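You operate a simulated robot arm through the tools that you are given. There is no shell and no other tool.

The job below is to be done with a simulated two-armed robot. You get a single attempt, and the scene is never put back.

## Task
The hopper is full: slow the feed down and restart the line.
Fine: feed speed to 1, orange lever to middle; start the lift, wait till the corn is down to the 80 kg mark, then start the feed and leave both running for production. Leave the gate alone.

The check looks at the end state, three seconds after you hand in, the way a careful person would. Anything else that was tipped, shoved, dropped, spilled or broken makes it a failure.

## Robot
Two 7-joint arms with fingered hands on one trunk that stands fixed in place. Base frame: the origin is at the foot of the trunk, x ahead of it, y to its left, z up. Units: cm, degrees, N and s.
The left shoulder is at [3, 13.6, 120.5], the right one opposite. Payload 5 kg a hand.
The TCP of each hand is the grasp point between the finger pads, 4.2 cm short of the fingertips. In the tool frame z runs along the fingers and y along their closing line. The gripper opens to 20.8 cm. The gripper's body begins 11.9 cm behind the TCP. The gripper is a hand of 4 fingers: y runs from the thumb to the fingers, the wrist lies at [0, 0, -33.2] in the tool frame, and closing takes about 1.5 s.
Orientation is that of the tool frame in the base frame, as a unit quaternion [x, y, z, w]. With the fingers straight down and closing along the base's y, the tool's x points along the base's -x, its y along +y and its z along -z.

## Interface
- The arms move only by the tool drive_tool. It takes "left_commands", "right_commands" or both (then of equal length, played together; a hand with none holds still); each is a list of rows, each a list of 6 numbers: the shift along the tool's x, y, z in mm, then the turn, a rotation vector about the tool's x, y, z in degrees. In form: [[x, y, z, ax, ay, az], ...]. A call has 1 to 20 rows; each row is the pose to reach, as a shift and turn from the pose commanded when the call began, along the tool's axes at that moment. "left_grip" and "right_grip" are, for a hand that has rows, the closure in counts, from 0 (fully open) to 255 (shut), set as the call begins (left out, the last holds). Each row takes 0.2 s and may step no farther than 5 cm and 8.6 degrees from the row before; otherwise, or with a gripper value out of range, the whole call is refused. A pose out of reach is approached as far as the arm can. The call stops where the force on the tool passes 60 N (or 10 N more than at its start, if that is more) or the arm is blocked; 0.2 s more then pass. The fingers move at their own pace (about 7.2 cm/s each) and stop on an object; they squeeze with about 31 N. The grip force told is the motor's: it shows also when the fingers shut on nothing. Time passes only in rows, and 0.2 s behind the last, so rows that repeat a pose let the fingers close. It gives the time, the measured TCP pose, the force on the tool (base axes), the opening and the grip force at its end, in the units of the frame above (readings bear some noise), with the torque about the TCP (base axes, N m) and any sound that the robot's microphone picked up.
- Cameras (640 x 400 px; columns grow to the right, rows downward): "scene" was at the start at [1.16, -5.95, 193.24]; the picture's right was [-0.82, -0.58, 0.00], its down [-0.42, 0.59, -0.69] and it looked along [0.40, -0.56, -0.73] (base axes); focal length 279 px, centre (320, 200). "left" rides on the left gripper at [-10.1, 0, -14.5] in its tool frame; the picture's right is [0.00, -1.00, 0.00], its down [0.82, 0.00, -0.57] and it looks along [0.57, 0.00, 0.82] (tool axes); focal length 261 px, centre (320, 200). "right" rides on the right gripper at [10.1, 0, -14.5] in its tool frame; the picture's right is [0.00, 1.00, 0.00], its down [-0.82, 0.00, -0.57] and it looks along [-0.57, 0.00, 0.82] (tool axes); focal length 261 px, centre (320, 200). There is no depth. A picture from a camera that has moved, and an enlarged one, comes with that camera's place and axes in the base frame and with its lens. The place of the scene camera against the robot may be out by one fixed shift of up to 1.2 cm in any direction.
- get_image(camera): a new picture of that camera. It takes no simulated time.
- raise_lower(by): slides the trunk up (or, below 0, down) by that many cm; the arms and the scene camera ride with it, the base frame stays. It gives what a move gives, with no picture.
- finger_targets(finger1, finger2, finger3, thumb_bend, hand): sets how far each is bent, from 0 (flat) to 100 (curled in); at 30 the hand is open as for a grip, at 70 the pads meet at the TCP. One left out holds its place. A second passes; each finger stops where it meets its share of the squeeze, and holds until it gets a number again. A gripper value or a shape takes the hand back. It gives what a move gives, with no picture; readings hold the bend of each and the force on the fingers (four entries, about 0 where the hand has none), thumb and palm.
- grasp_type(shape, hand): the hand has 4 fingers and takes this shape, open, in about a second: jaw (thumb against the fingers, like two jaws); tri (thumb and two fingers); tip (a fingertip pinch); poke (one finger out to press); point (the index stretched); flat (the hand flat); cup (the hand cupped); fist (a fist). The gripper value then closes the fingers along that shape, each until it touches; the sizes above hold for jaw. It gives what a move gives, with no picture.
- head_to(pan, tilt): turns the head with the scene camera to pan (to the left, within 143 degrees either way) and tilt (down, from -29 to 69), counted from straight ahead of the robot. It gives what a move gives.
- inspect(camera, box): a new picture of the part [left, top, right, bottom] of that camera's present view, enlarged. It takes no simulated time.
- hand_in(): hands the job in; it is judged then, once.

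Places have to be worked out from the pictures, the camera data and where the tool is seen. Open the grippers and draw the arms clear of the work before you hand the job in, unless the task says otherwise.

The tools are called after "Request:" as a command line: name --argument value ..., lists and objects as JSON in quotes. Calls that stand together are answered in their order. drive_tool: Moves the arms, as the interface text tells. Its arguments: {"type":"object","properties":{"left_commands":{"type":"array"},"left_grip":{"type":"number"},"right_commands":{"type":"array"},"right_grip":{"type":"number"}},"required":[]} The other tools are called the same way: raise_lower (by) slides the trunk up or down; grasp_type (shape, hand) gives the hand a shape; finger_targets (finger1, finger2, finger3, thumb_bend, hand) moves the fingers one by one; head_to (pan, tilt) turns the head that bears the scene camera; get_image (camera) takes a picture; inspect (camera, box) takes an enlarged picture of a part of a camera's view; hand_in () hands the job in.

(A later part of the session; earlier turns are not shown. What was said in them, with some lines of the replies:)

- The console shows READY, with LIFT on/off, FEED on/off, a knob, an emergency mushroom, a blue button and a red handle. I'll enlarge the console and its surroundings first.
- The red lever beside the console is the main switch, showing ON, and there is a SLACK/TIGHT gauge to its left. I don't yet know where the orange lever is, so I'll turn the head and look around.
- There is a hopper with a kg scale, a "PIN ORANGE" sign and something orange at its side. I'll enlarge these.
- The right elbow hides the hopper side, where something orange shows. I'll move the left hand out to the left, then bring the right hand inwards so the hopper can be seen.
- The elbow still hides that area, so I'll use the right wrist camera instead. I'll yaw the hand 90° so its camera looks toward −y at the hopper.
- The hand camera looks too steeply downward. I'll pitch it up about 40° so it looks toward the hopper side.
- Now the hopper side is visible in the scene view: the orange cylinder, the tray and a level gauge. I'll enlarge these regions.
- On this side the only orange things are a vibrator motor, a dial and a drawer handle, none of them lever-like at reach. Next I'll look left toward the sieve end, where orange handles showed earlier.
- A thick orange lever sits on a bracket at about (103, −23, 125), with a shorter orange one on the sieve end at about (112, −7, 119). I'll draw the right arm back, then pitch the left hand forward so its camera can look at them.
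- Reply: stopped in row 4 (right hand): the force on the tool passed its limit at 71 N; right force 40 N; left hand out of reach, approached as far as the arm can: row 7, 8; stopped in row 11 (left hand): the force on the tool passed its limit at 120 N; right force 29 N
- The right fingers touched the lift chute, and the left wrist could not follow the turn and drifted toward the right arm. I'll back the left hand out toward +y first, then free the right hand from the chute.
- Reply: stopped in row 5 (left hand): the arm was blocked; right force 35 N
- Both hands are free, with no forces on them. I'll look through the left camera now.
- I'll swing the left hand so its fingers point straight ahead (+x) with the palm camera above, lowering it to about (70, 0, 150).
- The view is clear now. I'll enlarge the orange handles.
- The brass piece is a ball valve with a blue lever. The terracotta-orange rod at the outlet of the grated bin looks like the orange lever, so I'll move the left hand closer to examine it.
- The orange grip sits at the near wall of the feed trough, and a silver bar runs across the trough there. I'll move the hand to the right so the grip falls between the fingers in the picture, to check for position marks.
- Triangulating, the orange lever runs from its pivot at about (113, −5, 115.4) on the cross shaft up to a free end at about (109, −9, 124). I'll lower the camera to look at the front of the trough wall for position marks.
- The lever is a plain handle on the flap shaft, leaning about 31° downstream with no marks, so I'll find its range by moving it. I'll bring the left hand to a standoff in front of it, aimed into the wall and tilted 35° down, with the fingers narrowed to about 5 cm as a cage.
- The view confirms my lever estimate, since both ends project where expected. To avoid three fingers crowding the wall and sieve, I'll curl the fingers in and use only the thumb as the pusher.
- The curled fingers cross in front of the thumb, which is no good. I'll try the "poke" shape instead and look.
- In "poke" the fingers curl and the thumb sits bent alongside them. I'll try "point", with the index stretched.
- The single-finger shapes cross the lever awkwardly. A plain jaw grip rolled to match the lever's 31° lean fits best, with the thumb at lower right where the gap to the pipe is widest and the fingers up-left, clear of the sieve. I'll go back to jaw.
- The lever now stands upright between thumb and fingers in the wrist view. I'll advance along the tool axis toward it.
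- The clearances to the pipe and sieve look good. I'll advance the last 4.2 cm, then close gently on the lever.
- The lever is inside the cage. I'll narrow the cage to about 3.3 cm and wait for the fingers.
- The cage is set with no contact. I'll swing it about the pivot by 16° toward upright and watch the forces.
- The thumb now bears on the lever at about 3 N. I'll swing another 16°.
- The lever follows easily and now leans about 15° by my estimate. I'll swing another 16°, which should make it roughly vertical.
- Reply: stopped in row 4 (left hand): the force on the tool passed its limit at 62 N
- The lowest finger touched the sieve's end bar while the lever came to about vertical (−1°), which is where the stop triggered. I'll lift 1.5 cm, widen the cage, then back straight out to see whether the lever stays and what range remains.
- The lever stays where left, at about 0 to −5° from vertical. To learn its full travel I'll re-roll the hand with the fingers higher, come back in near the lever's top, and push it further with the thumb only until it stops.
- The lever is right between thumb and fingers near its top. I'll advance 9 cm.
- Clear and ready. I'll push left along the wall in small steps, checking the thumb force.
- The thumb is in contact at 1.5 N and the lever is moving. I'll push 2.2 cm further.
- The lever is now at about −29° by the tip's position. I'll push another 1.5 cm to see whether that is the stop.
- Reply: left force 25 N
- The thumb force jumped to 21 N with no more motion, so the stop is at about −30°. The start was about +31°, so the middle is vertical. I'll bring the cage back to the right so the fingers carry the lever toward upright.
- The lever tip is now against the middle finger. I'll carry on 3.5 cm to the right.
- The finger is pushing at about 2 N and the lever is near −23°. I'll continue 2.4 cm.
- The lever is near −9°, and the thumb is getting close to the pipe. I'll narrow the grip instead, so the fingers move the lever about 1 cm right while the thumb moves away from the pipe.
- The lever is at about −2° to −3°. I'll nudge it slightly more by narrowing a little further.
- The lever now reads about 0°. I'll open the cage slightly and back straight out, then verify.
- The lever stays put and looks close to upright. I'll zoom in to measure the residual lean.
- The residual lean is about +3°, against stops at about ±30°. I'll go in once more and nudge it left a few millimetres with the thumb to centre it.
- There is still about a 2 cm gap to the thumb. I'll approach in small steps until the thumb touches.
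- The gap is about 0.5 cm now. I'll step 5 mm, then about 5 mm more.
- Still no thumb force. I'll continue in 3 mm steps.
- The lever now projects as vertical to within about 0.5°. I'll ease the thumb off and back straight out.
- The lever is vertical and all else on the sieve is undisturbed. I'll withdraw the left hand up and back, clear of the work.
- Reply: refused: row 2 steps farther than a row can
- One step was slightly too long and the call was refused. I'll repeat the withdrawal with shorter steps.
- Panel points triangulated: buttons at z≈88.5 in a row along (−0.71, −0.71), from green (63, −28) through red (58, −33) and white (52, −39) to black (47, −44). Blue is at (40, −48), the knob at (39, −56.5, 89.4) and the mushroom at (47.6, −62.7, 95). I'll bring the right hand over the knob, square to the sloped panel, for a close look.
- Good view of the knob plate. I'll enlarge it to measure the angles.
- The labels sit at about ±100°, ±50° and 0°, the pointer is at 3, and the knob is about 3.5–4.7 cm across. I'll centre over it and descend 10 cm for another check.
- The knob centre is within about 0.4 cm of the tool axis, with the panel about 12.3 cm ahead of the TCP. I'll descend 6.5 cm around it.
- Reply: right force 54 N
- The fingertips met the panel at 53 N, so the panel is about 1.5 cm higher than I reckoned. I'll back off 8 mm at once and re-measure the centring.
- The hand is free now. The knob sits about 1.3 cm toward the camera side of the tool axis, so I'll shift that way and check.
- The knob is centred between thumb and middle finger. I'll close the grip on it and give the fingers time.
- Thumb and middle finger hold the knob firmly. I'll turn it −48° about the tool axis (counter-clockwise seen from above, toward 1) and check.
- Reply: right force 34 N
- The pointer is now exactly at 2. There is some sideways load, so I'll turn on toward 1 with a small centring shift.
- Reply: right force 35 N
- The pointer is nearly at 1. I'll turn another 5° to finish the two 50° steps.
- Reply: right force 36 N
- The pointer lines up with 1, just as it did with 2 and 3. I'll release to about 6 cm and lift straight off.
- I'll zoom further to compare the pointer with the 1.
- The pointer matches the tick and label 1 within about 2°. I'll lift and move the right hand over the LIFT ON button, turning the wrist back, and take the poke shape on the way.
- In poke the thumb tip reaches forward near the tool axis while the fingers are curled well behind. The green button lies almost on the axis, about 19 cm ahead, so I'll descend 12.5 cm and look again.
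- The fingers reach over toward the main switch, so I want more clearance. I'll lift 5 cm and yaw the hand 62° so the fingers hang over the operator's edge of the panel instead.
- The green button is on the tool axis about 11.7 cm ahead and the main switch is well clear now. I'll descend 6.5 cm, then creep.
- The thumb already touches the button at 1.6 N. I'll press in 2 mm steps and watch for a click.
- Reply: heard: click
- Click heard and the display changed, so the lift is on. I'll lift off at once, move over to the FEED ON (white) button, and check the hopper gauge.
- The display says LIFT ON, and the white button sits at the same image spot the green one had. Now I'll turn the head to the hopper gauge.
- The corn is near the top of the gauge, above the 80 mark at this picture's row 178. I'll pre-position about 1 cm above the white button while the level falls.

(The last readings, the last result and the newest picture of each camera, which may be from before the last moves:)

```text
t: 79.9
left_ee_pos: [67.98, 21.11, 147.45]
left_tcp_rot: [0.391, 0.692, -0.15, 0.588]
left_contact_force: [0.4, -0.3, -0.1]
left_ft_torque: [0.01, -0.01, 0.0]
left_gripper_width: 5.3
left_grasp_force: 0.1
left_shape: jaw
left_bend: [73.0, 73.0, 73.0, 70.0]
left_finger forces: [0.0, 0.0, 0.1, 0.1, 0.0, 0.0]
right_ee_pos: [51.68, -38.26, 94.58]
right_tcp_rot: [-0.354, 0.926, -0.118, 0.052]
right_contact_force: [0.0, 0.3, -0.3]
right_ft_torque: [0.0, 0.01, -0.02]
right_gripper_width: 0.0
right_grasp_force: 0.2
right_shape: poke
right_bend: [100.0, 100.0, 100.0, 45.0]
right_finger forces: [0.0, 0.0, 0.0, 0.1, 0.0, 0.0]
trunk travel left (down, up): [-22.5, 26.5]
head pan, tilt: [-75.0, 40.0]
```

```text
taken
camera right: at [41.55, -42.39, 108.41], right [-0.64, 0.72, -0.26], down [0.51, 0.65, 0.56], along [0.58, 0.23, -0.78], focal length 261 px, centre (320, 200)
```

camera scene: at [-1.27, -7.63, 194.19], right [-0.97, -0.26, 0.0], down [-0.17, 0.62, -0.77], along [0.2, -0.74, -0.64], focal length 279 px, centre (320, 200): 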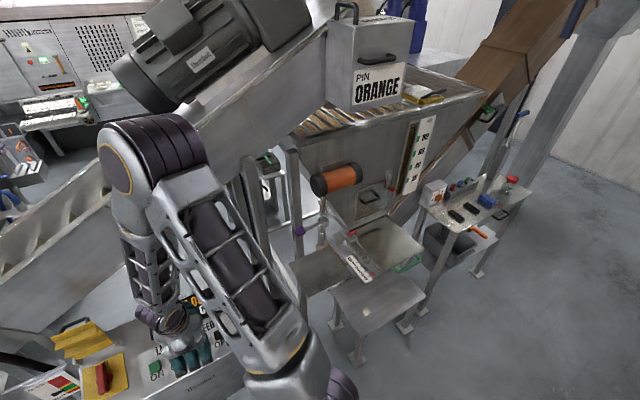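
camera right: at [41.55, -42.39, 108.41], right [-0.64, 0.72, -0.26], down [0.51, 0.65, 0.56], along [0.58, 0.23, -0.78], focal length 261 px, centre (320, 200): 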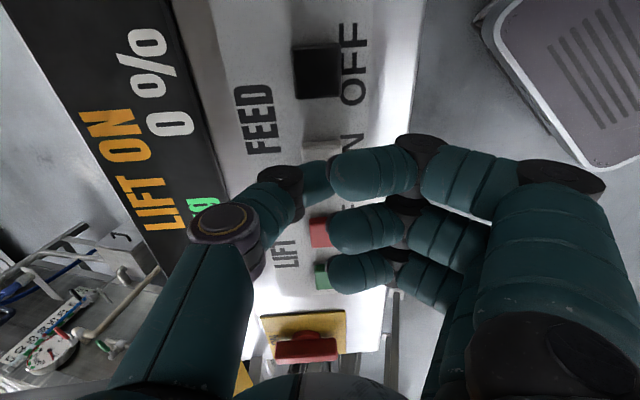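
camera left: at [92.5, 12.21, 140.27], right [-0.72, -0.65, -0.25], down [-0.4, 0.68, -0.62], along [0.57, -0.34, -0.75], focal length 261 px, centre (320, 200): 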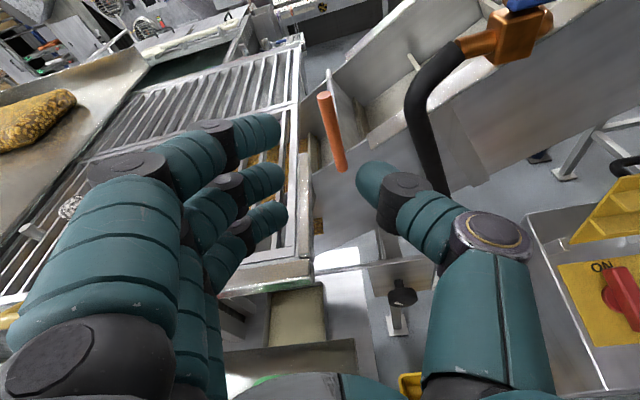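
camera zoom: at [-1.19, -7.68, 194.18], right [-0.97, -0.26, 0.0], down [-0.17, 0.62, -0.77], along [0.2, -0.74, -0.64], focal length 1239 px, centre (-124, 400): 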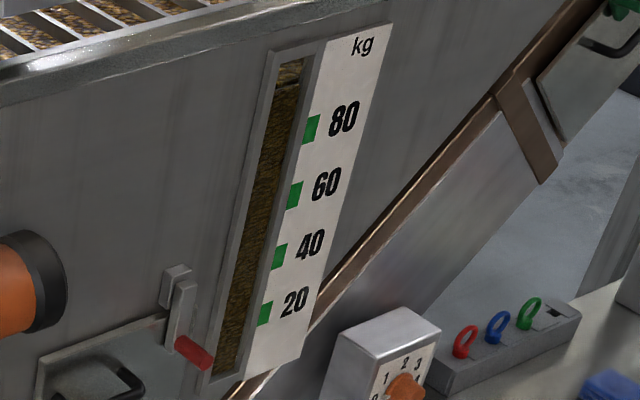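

The corn's top edge seems to be at about row 85 in this zoom, with the 80 mark at row 130. I'll wait 2 s and compare.

Request:
drive_tool --right_commands '[[0, 0, 0, 0, 0, 0], [0, 0, 0, 0, 0, 0], [0, 0, 0, 0, 0, 0], [0, 0, 0, 0, 0, 0], [0, 0, 0, 0, 0, 0], [0, 0, 0, 0, 0, 0], [0, 0, 0, 0, 0, 0], [0, 0, 0, 0, 0, 0], [0, 0, 0, 0, 0, 0], [0, 0, 0, 0, 0, 0]]'

Request:
inspect --camera "scene" --box '[405, 110, 435, 150]'

```text
t: 82.1
left_ee_pos: [67.82, 21.08, 147.41]
left_tcp_rot: [0.389, 0.692, -0.15, 0.589]
left_contact_force: [-0.4, 0.2, 0.9]
left_ft_torque: [0.0, 0.0, 0.0]
left_gripper_width: 5.31
left_grasp_force: 0.1
left_shape: jaw
left_bend: [73.0, 73.0, 73.0, 70.0]
left_finger forces: [0.0, 0.0, 0.0, 0.1, 0.0, 0.1]
right_ee_pos: [51.67, -38.2, 94.67]
right_tcp_rot: [-0.354, 0.926, -0.118, 0.053]
right_contact_force: [-0.7, 0.0, 0.2]
right_ft_torque: [0.04, 0.0, 0.02]
right_gripper_width: 0.0
right_grasp_force: 0.0
right_shape: poke
right_bend: [100.0, 100.0, 100.0, 45.0]
right_finger forces: [0.0, 0.0, 0.1, 0.0, 0.0, 0.1]
trunk travel left (down, up): [-22.5, 26.5]
head pan, tilt: [-75.0, 40.0]
```

```text
10.00 times, centred on (420, 130) of scene
camera zoom: at [-1.25, -7.6, 194.19], right [-0.97, -0.26, 0.0], down [-0.17, 0.62, -0.77], along [0.2, -0.74, -0.64], focal length 2787 px, centre (-680, 900)
```

zoom: 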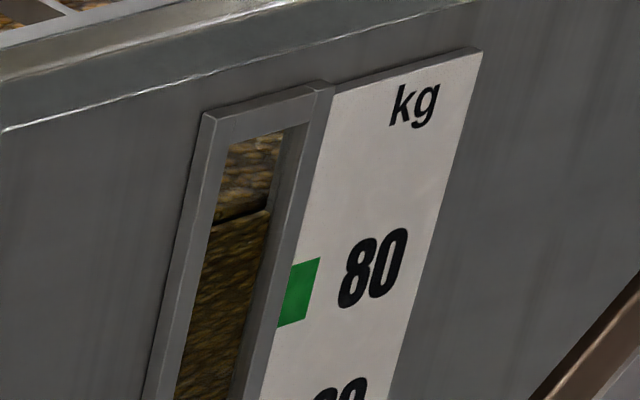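

The level line is now visible at about 93 kg and falling, by my estimate at about 1.5 kg/s. I'll wait 4 s.

Request:
drive_tool --right_commands '[[0, 0, 0, 0, 0, 0], [0, 0, 0, 0, 0, 0], [0, 0, 0, 0, 0, 0], [0, 0, 0, 0, 0, 0], [0, 0, 0, 0, 0, 0], [0, 0, 0, 0, 0, 0], [0, 0, 0, 0, 0, 0], [0, 0, 0, 0, 0, 0], [0, 0, 0, 0, 0, 0], [0, 0, 0, 0, 0, 0], [0, 0, 0, 0, 0, 0], [0, 0, 0, 0, 0, 0], [0, 0, 0, 0, 0, 0], [0, 0, 0, 0, 0, 0], [0, 0, 0, 0, 0, 0], [0, 0, 0, 0, 0, 0], [0, 0, 0, 0, 0, 0], [0, 0, 0, 0, 0, 0]]'

Request:
inspect --camera "scene" --box '[405, 110, 435, 150]'

Request:
inspect --camera "right" --box '[60, 20, 260, 260]'

```text
t: 85.9
left_ee_pos: [67.87, 21.17, 147.39]
left_tcp_rot: [0.389, 0.692, -0.151, 0.589]
left_contact_force: [0.1, 0.8, 0.5]
left_ft_torque: [-0.01, 0.01, 0.03]
left_gripper_width: 5.32
left_grasp_force: 0.1
left_shape: jaw
left_bend: [73.0, 73.0, 73.0, 70.0]
left_finger forces: [0.1, 0.1, 0.0, 0.1, 0.1, 0.0]
right_ee_pos: [51.65, -38.14, 94.8]
right_tcp_rot: [-0.354, 0.926, -0.118, 0.052]
right_contact_force: [0.0, -0.1, 0.3]
right_ft_torque: [0.02, 0.03, -0.01]
right_gripper_width: 0.03
right_grasp_force: 0.0
right_shape: poke
right_bend: [100.0, 100.0, 100.0, 45.0]
right_finger forces: [0.1, 0.1, 0.0, 0.1, 0.0, 0.0]
trunk travel left (down, up): [-22.5, 26.5]
head pan, tilt: [-75.0, 40.0]
```

```text
10.00 times, centred on (420, 130) of scene
camera zoom: at [-1.25, -7.6, 194.19], right [-0.97, -0.26, 0.0], down [-0.17, 0.62, -0.77], along [0.2, -0.74, -0.64], focal length 2787 px, centre (-680, 900)
```

zoom: 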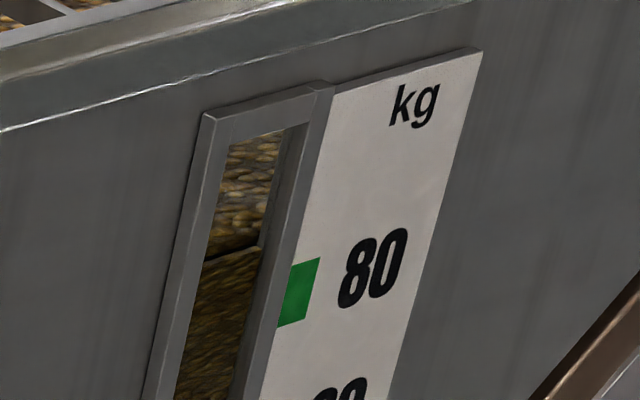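

```text
1.67 times, centred on (160, 140) of right
camera zoom: at [41.48, -42.34, 108.47], right [-0.64, 0.72, -0.26], down [0.51, 0.65, 0.56], along [0.58, 0.23, -0.78], focal length 434 px, centre (587, 300)
```

zoom: 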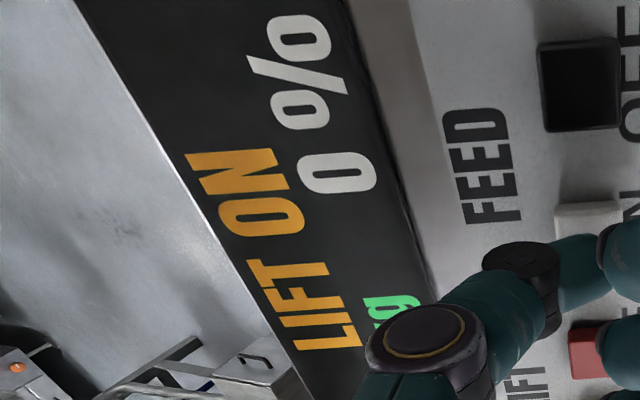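

The level drops about 10 px/s in this view and needs about 60 px more to line up with the mark. I'll wait 4 s.

Request:
drive_tool --right_commands '[[0, 0, 0, 0, 0, 0], [0, 0, 0, 0, 0, 0], [0, 0, 0, 0, 0, 0], [0, 0, 0, 0, 0, 0], [0, 0, 0, 0, 0, 0], [0, 0, 0, 0, 0, 0], [0, 0, 0, 0, 0, 0], [0, 0, 0, 0, 0, 0], [0, 0, 0, 0, 0, 0], [0, 0, 0, 0, 0, 0], [0, 0, 0, 0, 0, 0], [0, 0, 0, 0, 0, 0], [0, 0, 0, 0, 0, 0], [0, 0, 0, 0, 0, 0], [0, 0, 0, 0, 0, 0], [0, 0, 0, 0, 0, 0], [0, 0, 0, 0, 0, 0], [0, 0, 0, 0, 0, 0]]'

Request:
inspect --camera "scene" --box '[405, 110, 435, 150]'

```text
t: 89.7
left_ee_pos: [67.97, 21.16, 147.51]
left_tcp_rot: [0.389, 0.692, -0.151, 0.589]
left_contact_force: [-0.5, -0.2, 0.7]
left_ft_torque: [0.05, 0.01, 0.0]
left_gripper_width: 5.3
left_grasp_force: 0.2
left_shape: jaw
left_bend: [73.0, 73.0, 73.0, 70.0]
left_finger forces: [0.1, 0.0, 0.0, 0.0, 0.0, 0.1]
right_ee_pos: [51.63, -38.31, 94.72]
right_tcp_rot: [-0.354, 0.926, -0.118, 0.052]
right_contact_force: [0.2, 0.2, 0.1]
right_ft_torque: [-0.02, -0.03, 0.04]
right_gripper_width: 0.0
right_grasp_force: 0.0
right_shape: poke
right_bend: [100.0, 100.0, 100.0, 45.0]
right_finger forces: [0.0, 0.0, 0.0, 0.0, 0.0, 0.0]
trunk travel left (down, up): [-22.5, 26.5]
head pan, tilt: [-75.0, 40.0]
```

```text
10.00 times, centred on (420, 130) of scene
camera zoom: at [-1.25, -7.6, 194.19], right [-0.97, -0.26, 0.0], down [-0.17, 0.62, -0.77], along [0.2, -0.74, -0.64], focal length 2787 px, centre (-680, 900)
```

zoom: 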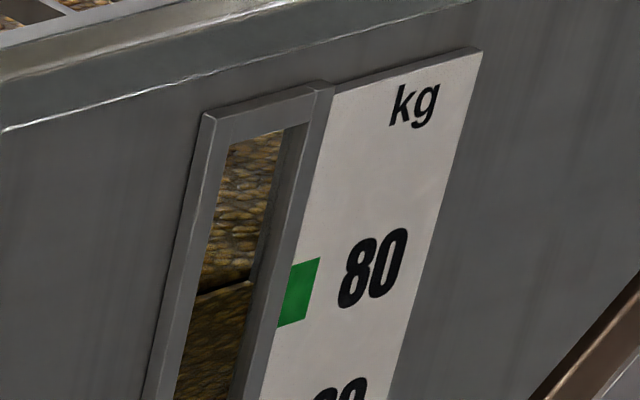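

The level is at the top edge of the 80 mark, with its centre about 28 px lower. I'll wait 2.4 s more.

Request:
drive_tool --right_commands '[[0, 0, 0, 0, 0, 0], [0, 0, 0, 0, 0, 0], [0, 0, 0, 0, 0, 0], [0, 0, 0, 0, 0, 0], [0, 0, 0, 0, 0, 0], [0, 0, 0, 0, 0, 0], [0, 0, 0, 0, 0, 0], [0, 0, 0, 0, 0, 0], [0, 0, 0, 0, 0, 0], [0, 0, 0, 0, 0, 0], [0, 0, 0, 0, 0, 0]]'

Request:
inspect --camera "scene" --box '[405, 110, 435, 150]'

```text
t: 92.1
left_ee_pos: [67.95, 21.19, 147.45]
left_tcp_rot: [0.389, 0.692, -0.151, 0.589]
left_contact_force: [-0.4, -0.5, 1.0]
left_ft_torque: [-0.02, -0.04, 0.02]
left_gripper_width: 5.32
left_grasp_force: 0.0
left_shape: jaw
left_bend: [73.0, 73.0, 73.0, 70.0]
left_finger forces: [0.0, 0.0, 0.0, 0.1, 0.0, 0.0]
right_ee_pos: [51.62, -38.24, 94.74]
right_tcp_rot: [-0.354, 0.926, -0.118, 0.053]
right_contact_force: [0.5, -0.5, 0.8]
right_ft_torque: [-0.03, 0.01, -0.01]
right_gripper_width: 0.0
right_grasp_force: 0.0
right_shape: poke
right_bend: [100.0, 100.0, 100.0, 45.0]
right_finger forces: [0.0, 0.1, 0.0, 0.0, 0.0, 0.0]
trunk travel left (down, up): [-22.5, 26.5]
head pan, tilt: [-75.0, 40.0]
```

```text
10.00 times, centred on (420, 130) of scene
camera zoom: at [-1.25, -7.6, 194.19], right [-0.97, -0.26, 0.0], down [-0.17, 0.62, -0.77], along [0.2, -0.74, -0.64], focal length 2787 px, centre (-680, 900)
```

zoom: 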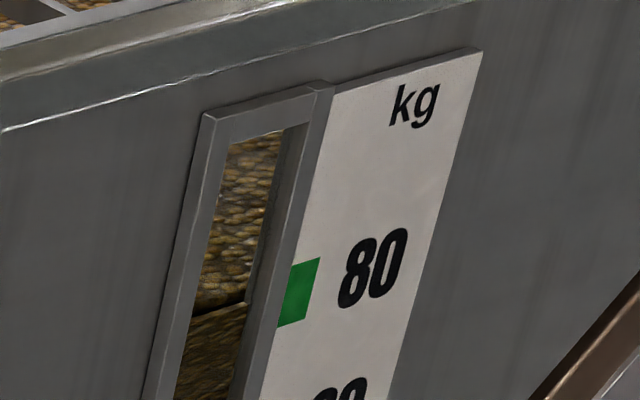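

The level now lines up with nearly the middle of the 80 mark. I'll press FEED ON.

Request:
drive_tool --right_commands '[[0, 0, 7, 0, 0, 0], [0, 0, 11, 0, 0, 0], [0, 0, 14, 0, 0, 0], [0, 0, 16, 0, 0, 0]]'

Request:
inspect --camera "scene" --box '[405, 110, 435, 150]'

Request:
get_image --camera "right"

```text
t: 93.1
left_ee_pos: [67.91, 21.22, 147.47]
left_tcp_rot: [0.389, 0.692, -0.151, 0.589]
left_contact_force: [-0.8, 1.0, 0.3]
left_ft_torque: [0.02, 0.0, -0.01]
left_gripper_width: 5.33
left_grasp_force: 0.0
left_shape: jaw
left_bend: [73.0, 73.0, 73.0, 70.0]
left_finger forces: [0.0, 0.0, 0.0, 0.1, 0.1, 0.0]
right_ee_pos: [51.88, -38.49, 93.23]
right_tcp_rot: [-0.353, 0.926, -0.119, 0.053]
right_contact_force: [-0.6, 2.4, 12.0]
right_ft_torque: [-0.02, -0.07, 0.01]
right_gripper_width: 0.01
right_grasp_force: 0.1
right_shape: poke
right_bend: [100.0, 100.0, 100.0, 45.0]
right_finger forces: [0.1, 0.1, 0.0, 0.0, 10.9, 0.1]
trunk travel left (down, up): [-22.5, 26.5]
head pan, tilt: [-75.0, 40.0]
heard: click
```

```text
10.00 times, centred on (420, 130) of scene
camera zoom: at [-1.35, -7.52, 194.21], right [-0.97, -0.26, 0.0], down [-0.17, 0.62, -0.77], along [0.2, -0.74, -0.64], focal length 2787 px, centre (-680, 900)
```

zoom: 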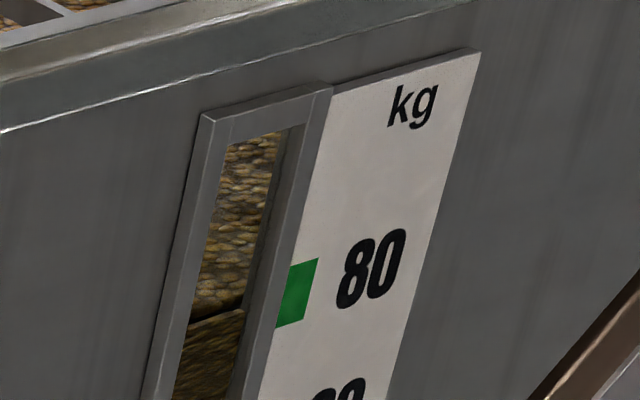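

```text
taken
camera right: at [41.75, -42.61, 107.09], right [-0.64, 0.72, -0.26], down [0.51, 0.65, 0.56], along [0.58, 0.23, -0.78], focal length 261 px, centre (320, 200)
```

right: 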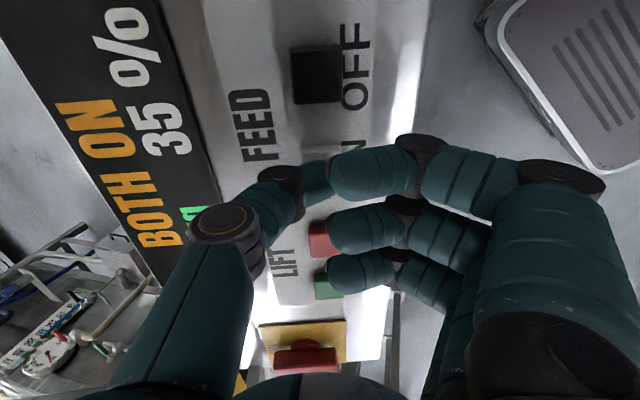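

Click heard, and the display reads BOTH ON, 35 %. I'll lift the hand straight off the panel and raise it clear.

Request:
drive_tool --right_commands '[[0, 0, -25, 0, 0, 0], [0, 0, -65, 0, 0, 0], [0, 0, -110, 0, 0, 0], [0, 0, -155, 0, 0, 0], [0, 0, -200, 0, 0, 0], [0, 0, -245, 0, 0, 0]]'

Request:
head_to --pan -55 --tilt 45

Request:
get_image --camera "scene"

Request:
get_image --camera "right"

```text
t: 94.5
left_ee_pos: [67.69, 21.21, 147.54]
left_tcp_rot: [0.389, 0.692, -0.15, 0.59]
left_contact_force: [-1.6, 0.0, 1.4]
left_ft_torque: [0.0, -0.05, 0.05]
left_gripper_width: 5.3
left_grasp_force: 0.1
left_shape: jaw
left_bend: [73.0, 73.0, 73.0, 70.0]
left_finger forces: [0.0, 0.0, 0.0, 0.0, 0.0, 0.0]
right_ee_pos: [47.28, -34.21, 117.1]
right_tcp_rot: [-0.354, 0.926, -0.118, 0.053]
right_contact_force: [-2.2, 0.9, 0.3]
right_ft_torque: [-0.07, -0.13, 0.05]
right_gripper_width: 0.01
right_grasp_force: 0.1
right_shape: poke
right_bend: [100.0, 100.0, 100.0, 45.0]
right_finger forces: [0.1, 0.0, 0.1, 0.0, 0.0, 0.0]
trunk travel left (down, up): [-22.5, 26.5]
head pan, tilt: [-75.0, 40.0]
```

```text
t: 95.3
left_ee_pos: [67.86, 21.2, 147.52]
left_tcp_rot: [0.39, 0.692, -0.151, 0.589]
left_contact_force: [0.0, -0.9, -0.4]
left_ft_torque: [0.03, -0.03, 0.02]
left_gripper_width: 5.3
left_grasp_force: 0.0
left_shape: jaw
left_bend: [73.0, 73.0, 73.0, 70.0]
left_finger forces: [0.0, 0.0, 0.0, 0.1, 0.0, 0.0]
right_ee_pos: [47.47, -34.18, 116.86]
right_tcp_rot: [-0.353, 0.927, -0.118, 0.052]
right_contact_force: [0.7, 0.1, 0.1]
right_ft_torque: [-0.01, -0.03, -0.01]
right_gripper_width: 0.01
right_grasp_force: 0.0
right_shape: poke
right_bend: [100.0, 100.0, 100.0, 45.0]
right_finger forces: [0.1, 0.0, 0.1, 0.1, 0.1, 0.0]
trunk travel left (down, up): [-22.5, 26.5]
head pan, tilt: [-55.0, 45.0]
```

```text
taken
camera scene: at [1.16, -6.04, 193.47], right [-0.82, -0.57, 0.0], down [-0.41, 0.58, -0.71], along [0.41, -0.58, -0.71], focal length 279 px, centre (320, 200)
```

scene: 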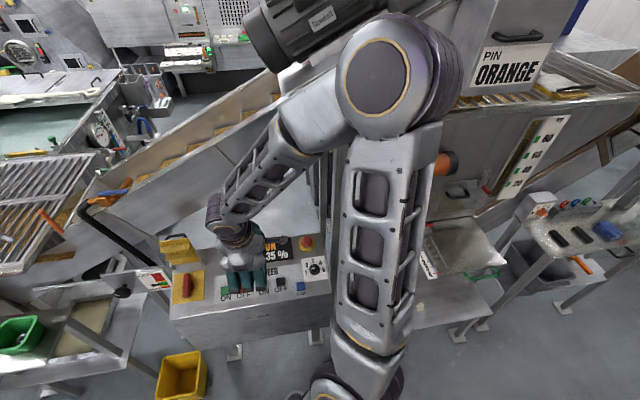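

```text
taken
camera right: at [37.3, -38.32, 130.73], right [-0.64, 0.72, -0.26], down [0.51, 0.65, 0.56], along [0.58, 0.23, -0.78], focal length 261 px, centre (320, 200)
```

right: 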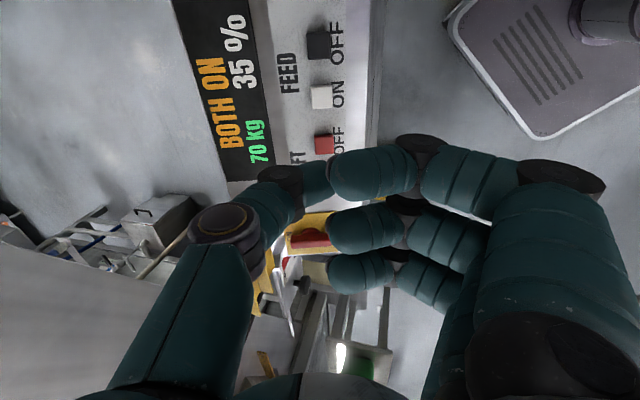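

Running: BOTH ON, 35 %, 70 kg, with corn riding on the feed flights. I'll raise the right hand, draw the left one back, and open both.

Request:
drive_tool --left_commands '[[4, -24, -40, 0, 0, 0], [9, -48, -80, 0, 0, 0], [13, -72, -120, 0, 0, 0], [18, -96, -159, 0, 0, 0], [18, -96, -159, 0, 0, 0]]' --right_commands '[[-1, -12, -46, 0, 0, 0], [-1, -24, -92, 0, 0, 0], [-2, -36, -138, 0, 0, 0], [-3, -48, -184, 0, 0, 0], [-3, -60, -230, 0, 0, 0]]' --left_grip 0

Request:
grasp_type --hand "right" --shape "jaw"

Request:
get_image --camera "scene"

Request:
inspect --camera "scene" --box '[150, 220, 340, 330]'

Request:
get_image --camera "right"

```text
t: 96.5
left_ee_pos: [50.13, 26.24, 147.19]
left_tcp_rot: [0.389, 0.693, -0.15, 0.588]
left_contact_force: [1.1, 0.2, -0.3]
left_ft_torque: [-0.06, -0.01, -0.11]
left_gripper_width: 20.78
left_grasp_force: 0.0
left_shape: jaw
left_bend: [30.0, 30.0, 30.0, 30.0]
left_finger forces: [0.0, 0.0, 0.0, 0.0, 0.0, 0.0]
right_ee_pos: [47.56, -33.7, 140.87]
right_tcp_rot: [-0.354, 0.926, -0.117, 0.052]
right_contact_force: [0.6, 0.1, 0.5]
right_ft_torque: [0.03, 0.11, -0.03]
right_gripper_width: 0.0
right_grasp_force: 0.0
right_shape: poke
right_bend: [100.0, 100.0, 100.0, 45.0]
right_finger forces: [0.0, 0.0, 0.0, 0.1, 0.0, 0.1]
trunk travel left (down, up): [-22.5, 26.5]
head pan, tilt: [-55.0, 45.0]
```

```text
t: 97.4
left_ee_pos: [49.94, 26.23, 147.21]
left_tcp_rot: [0.389, 0.692, -0.15, 0.589]
left_contact_force: [0.4, 0.7, 0.6]
left_ft_torque: [0.04, 0.0, 0.01]
left_gripper_width: 20.79
left_grasp_force: 0.1
left_shape: jaw
left_bend: [30.0, 30.0, 30.0, 30.0]
left_finger forces: [0.0, 0.0, 0.0, 0.1, 0.0, 0.1]
right_ee_pos: [47.38, -33.75, 140.84]
right_tcp_rot: [-0.353, 0.927, -0.118, 0.052]
right_contact_force: [-0.7, 0.4, -0.6]
right_ft_torque: [0.04, 0.04, -0.02]
right_gripper_width: 20.78
right_grasp_force: 0.1
right_shape: jaw
right_bend: [30.0, 30.0, 30.0, 30.0]
right_finger forces: [0.0, 0.1, 0.0, 0.1, 0.0, 0.0]
trunk travel left (down, up): [-22.5, 26.5]
head pan, tilt: [-55.0, 45.0]
```

```text
taken
camera scene: at [1.23, -6.05, 193.46], right [-0.82, -0.57, 0.0], down [-0.41, 0.58, -0.71], along [0.41, -0.58, -0.71], focal length 279 px, centre (320, 200)
```

scene: 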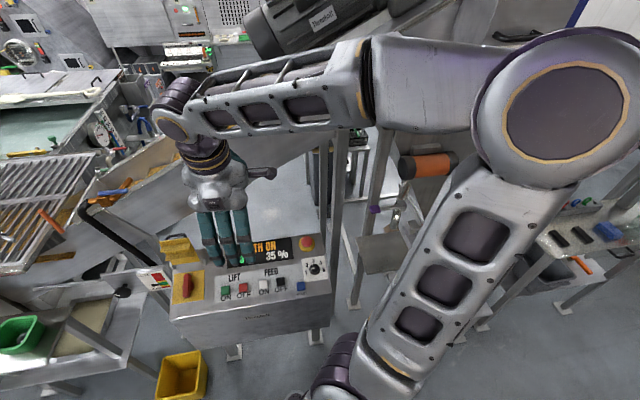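

```text
3.37 times, centred on (245, 275) of scene
camera zoom: at [1.23, -6.05, 193.46], right [-0.82, -0.57, 0.0], down [-0.41, 0.58, -0.71], along [0.41, -0.58, -0.71], focal length 939 px, centre (573, -53)
```

zoom: 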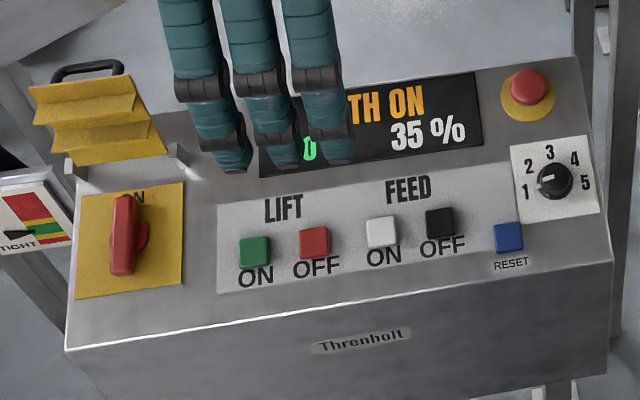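

```text
taken
camera right: at [37.21, -37.78, 154.61], right [-0.64, 0.72, -0.26], down [0.51, 0.65, 0.56], along [0.57, 0.23, -0.78], focal length 261 px, centre (320, 200)
```

right: 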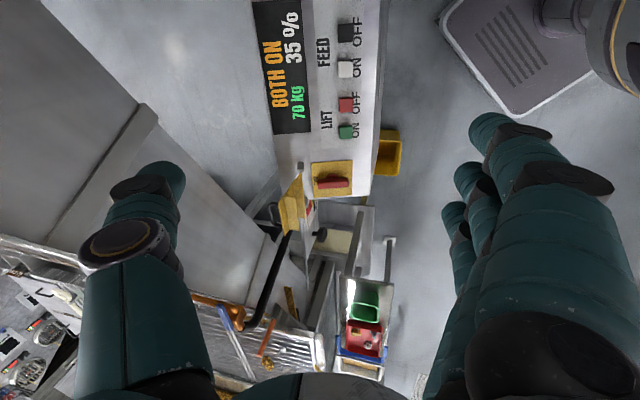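

Everything reads as expected: knob at 1, BOTH ON. I'll do a final check of the orange lever and the sieve area, and of the hopper gauge.

Request:
head_to --pan -35 --tilt 45

Request:
inspect --camera "scene" --box '[140, 120, 240, 200]'

Request:
inspect --camera "scene" --box '[0, 60, 330, 290]'

Request:
head_to --pan -90 --tilt 40

Request:
get_image --camera "scene"

```text
t: 98.2
left_ee_pos: [50.01, 26.19, 147.36]
left_tcp_rot: [0.389, 0.692, -0.15, 0.589]
left_contact_force: [-0.5, 0.6, 0.4]
left_ft_torque: [0.02, -0.03, 0.01]
left_gripper_width: 20.78
left_grasp_force: 0.0
left_shape: jaw
left_bend: [30.0, 30.0, 30.0, 30.0]
left_finger forces: [0.0, 0.0, 0.0, 0.1, 0.0, 0.0]
right_ee_pos: [47.33, -33.49, 140.83]
right_tcp_rot: [-0.353, 0.927, -0.118, 0.053]
right_contact_force: [0.3, 0.0, -0.5]
right_ft_torque: [-0.03, -0.02, -0.01]
right_gripper_width: 20.8
right_grasp_force: 0.1
right_shape: jaw
right_bend: [30.0, 30.0, 30.0, 30.0]
right_finger forces: [0.0, 0.0, 0.0, 0.0, 0.0, 0.1]
trunk travel left (down, up): [-22.5, 26.5]
head pan, tilt: [-35.0, 45.0]
```

```text
5.00 times, centred on (190, 160) of scene
camera zoom: at [3.17, -4.06, 193.47], right [-0.57, -0.82, 0.0], down [-0.58, 0.41, -0.71], along [0.58, -0.41, -0.71], focal length 1394 px, centre (970, 400)
```

zoom: 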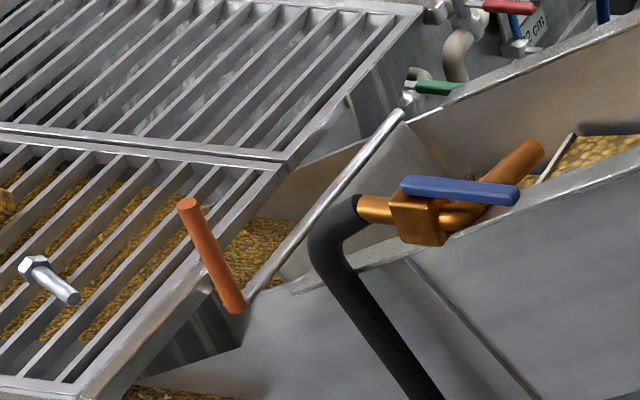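

```text
1.74 times, centred on (165, 175) of scene
camera zoom: at [3.17, -4.06, 193.47], right [-0.57, -0.82, 0.0], down [-0.58, 0.41, -0.71], along [0.58, -0.41, -0.71], focal length 485 px, centre (590, 244)
```

zoom: 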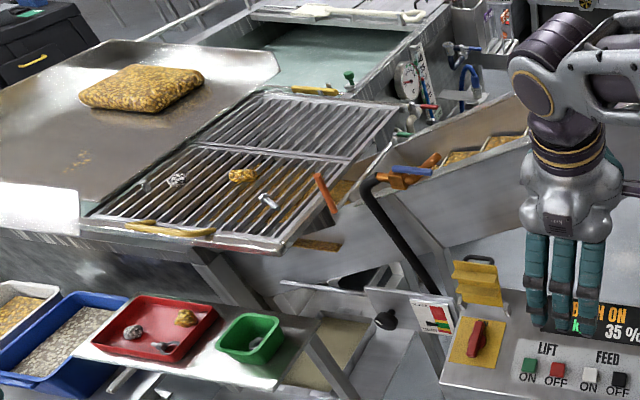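

```text
t: 99.5
left_ee_pos: [49.99, 26.26, 147.36]
left_tcp_rot: [0.39, 0.692, -0.151, 0.589]
left_contact_force: [-0.1, 0.0, 0.3]
left_ft_torque: [-0.03, 0.03, -0.01]
left_gripper_width: 20.83
left_grasp_force: 0.1
left_shape: jaw
left_bend: [30.0, 30.0, 30.0, 30.0]
left_finger forces: [0.1, 0.0, 0.0, 0.1, 0.1, 0.0]
right_ee_pos: [47.26, -33.66, 140.85]
right_tcp_rot: [-0.353, 0.927, -0.118, 0.052]
right_contact_force: [0.6, 0.6, -0.8]
right_ft_torque: [-0.04, 0.03, -0.01]
right_gripper_width: 20.81
right_grasp_force: 0.1
right_shape: jaw
right_bend: [30.0, 30.0, 30.0, 30.0]
right_finger forces: [0.1, 0.0, 0.0, 0.0, 0.0, 0.0]
trunk travel left (down, up): [-22.5, 26.5]
head pan, tilt: [-90.0, 40.0]
```

```text
taken
camera scene: at [-3.46, -7.88, 194.19], right [-1.0, 0.0, 0.0], down [0.0, 0.64, -0.77], along [0.0, -0.77, -0.64], focal length 279 px, centre (320, 200)
```

scene: 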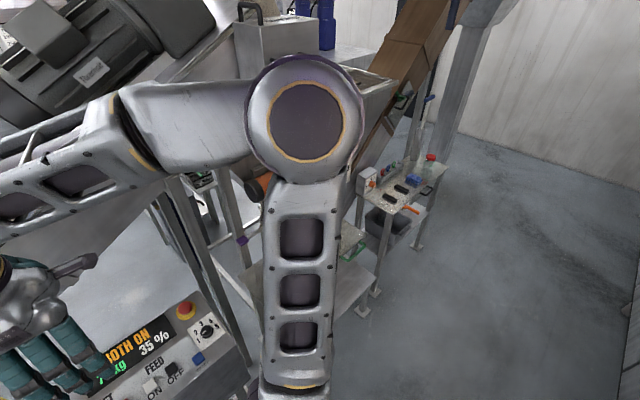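

The lever is upright, the sieve items are in place, and the line is running steadily. I'll draw the right hand a little further back from the console.

Request:
drive_tool --right_commands '[[18, 37, -10, 0, 0, 0], [37, 75, -20, 0, 0, 0], [56, 110, -30, 0, 0, 0], [56, 110, -30, 0, 0, 0]]' --right_grip 0

Request:
head_to --pan -55 --tilt 46

Request:
get_image --camera "scene"

Request:
inspect --camera "scene" --box '[150, 210, 340, 330]'

```text
t: 100.5
left_ee_pos: [50.11, 26.24, 147.27]
left_tcp_rot: [0.39, 0.692, -0.152, 0.588]
left_contact_force: [1.1, 0.6, 0.1]
left_ft_torque: [0.0, 0.01, -0.12]
left_gripper_width: 20.8
left_grasp_force: 0.0
left_shape: jaw
left_bend: [30.0, 30.0, 30.0, 30.0]
left_finger forces: [0.1, 0.0, 0.0, 0.1, 0.0, 0.1]
right_ee_pos: [35.75, -29.1, 140.65]
right_tcp_rot: [-0.353, 0.927, -0.118, 0.052]
right_contact_force: [0.8, -0.2, -0.6]
right_ft_torque: [0.01, 0.11, -0.03]
right_gripper_width: 20.79
right_grasp_force: 0.0
right_shape: jaw
right_bend: [30.0, 30.0, 30.0, 30.0]
right_finger forces: [0.1, 0.1, 0.0, 0.1, 0.0, 0.0]
trunk travel left (down, up): [-22.5, 26.5]
head pan, tilt: [-90.0, 40.0]
```

```text
t: 101.5
left_ee_pos: [49.98, 26.27, 147.32]
left_tcp_rot: [0.389, 0.692, -0.15, 0.589]
left_contact_force: [-0.4, -0.2, 0.2]
left_ft_torque: [0.0, 0.03, -0.04]
left_gripper_width: 20.77
left_grasp_force: 0.0
left_shape: jaw
left_bend: [30.0, 30.0, 30.0, 30.0]
left_finger forces: [0.1, 0.1, 0.1, 0.1, 0.1, 0.0]
right_ee_pos: [35.71, -29.27, 140.74]
right_tcp_rot: [-0.355, 0.926, -0.117, 0.053]
right_contact_force: [0.1, -0.3, -0.2]
right_ft_torque: [0.0, 0.04, -0.01]
right_gripper_width: 20.79
right_grasp_force: 0.0
right_shape: jaw
right_bend: [30.0, 30.0, 30.0, 30.0]
right_finger forces: [0.0, 0.0, 0.0, 0.0, 0.0, 0.0]
trunk travel left (down, up): [-22.5, 26.5]
head pan, tilt: [-55.0, 46.0]
```

```text
taken
camera scene: at [1.17, -5.98, 193.32], right [-0.82, -0.57, 0.0], down [-0.41, 0.59, -0.69], along [0.4, -0.57, -0.72], focal length 279 px, centre (320, 200)
```

scene: 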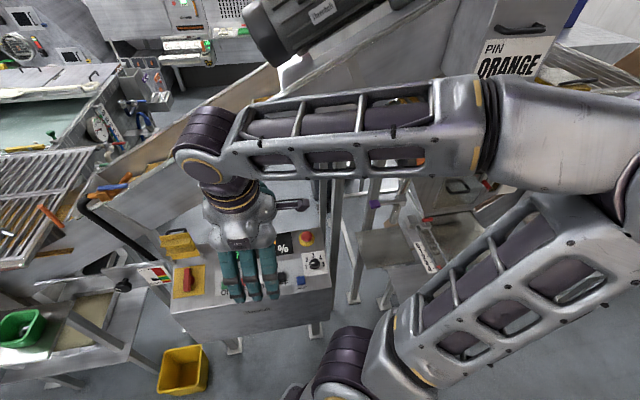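

```text
3.33 times, centred on (245, 270) of scene
camera zoom: at [1.17, -5.98, 193.32], right [-0.82, -0.57, 0.0], down [-0.41, 0.59, -0.69], along [0.4, -0.57, -0.72], focal length 929 px, centre (570, -33)
```

zoom: 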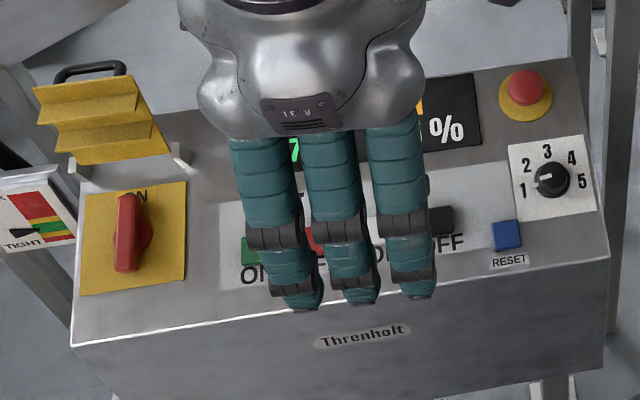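

The knob points at 1 and both hands are open and clear, high above the panel. I'll look at the display once more before handing in.

Request:
get_image --camera "right"

```text
taken
camera right: at [25.43, -33.23, 154.44], right [-0.64, 0.72, -0.26], down [0.51, 0.65, 0.56], along [0.58, 0.23, -0.78], focal length 261 px, centre (320, 200)
```

right: 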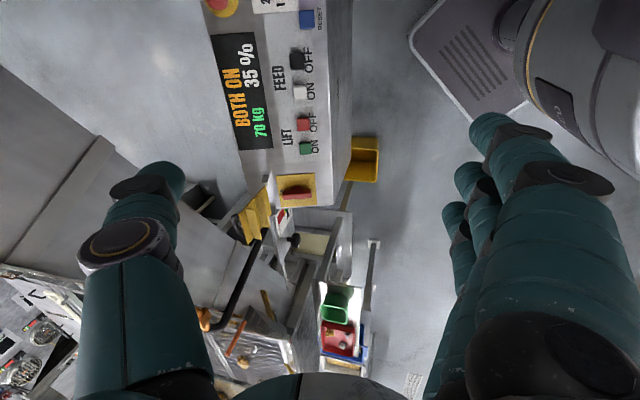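

The display still shows BOTH ON, 35 %. The feed knob is at 1, the orange lever is in the middle and the gate is untouched, so I'm handing in.

Request:
hand_in

```text
The job is handed in.
```

The line is running again with the feed slowed down, and I've handed the job in. The display read BOTH ON, 35 %, 70 kg just before.

- **Feed speed:** the knob is at 1, lined up with its tick to within about 2°.
- **Orange lever:** it stands upright. It has no position marks. I pushed it to its upstream stop and took its starting position as the other end, about 30° either side of upright.
- **Lift:** started first, with the corn still above the 80 kg mark.
- **Feed:** started when the corn level stood at the 80 kg mark. I read it by eye from the gauge, so it may be a few kilos off.
- **Gate:** I didn't touch the gate.

I made three unplanned contacts along the way:

- The right fingers hit the side of the feed conveyor at about 71 N, and soon after the left hand stopped at about 120 N, probably against the right arm.
- A left finger pressed on the end bar of the sieve at about 62 N.
- The right fingertips pressed on the console panel at about 53 N while reaching for the knob.

I saw no damage and nothing out of place afterwards. I did not re-check the hopper gauge after starting the feed, because the arm was blocking the view.
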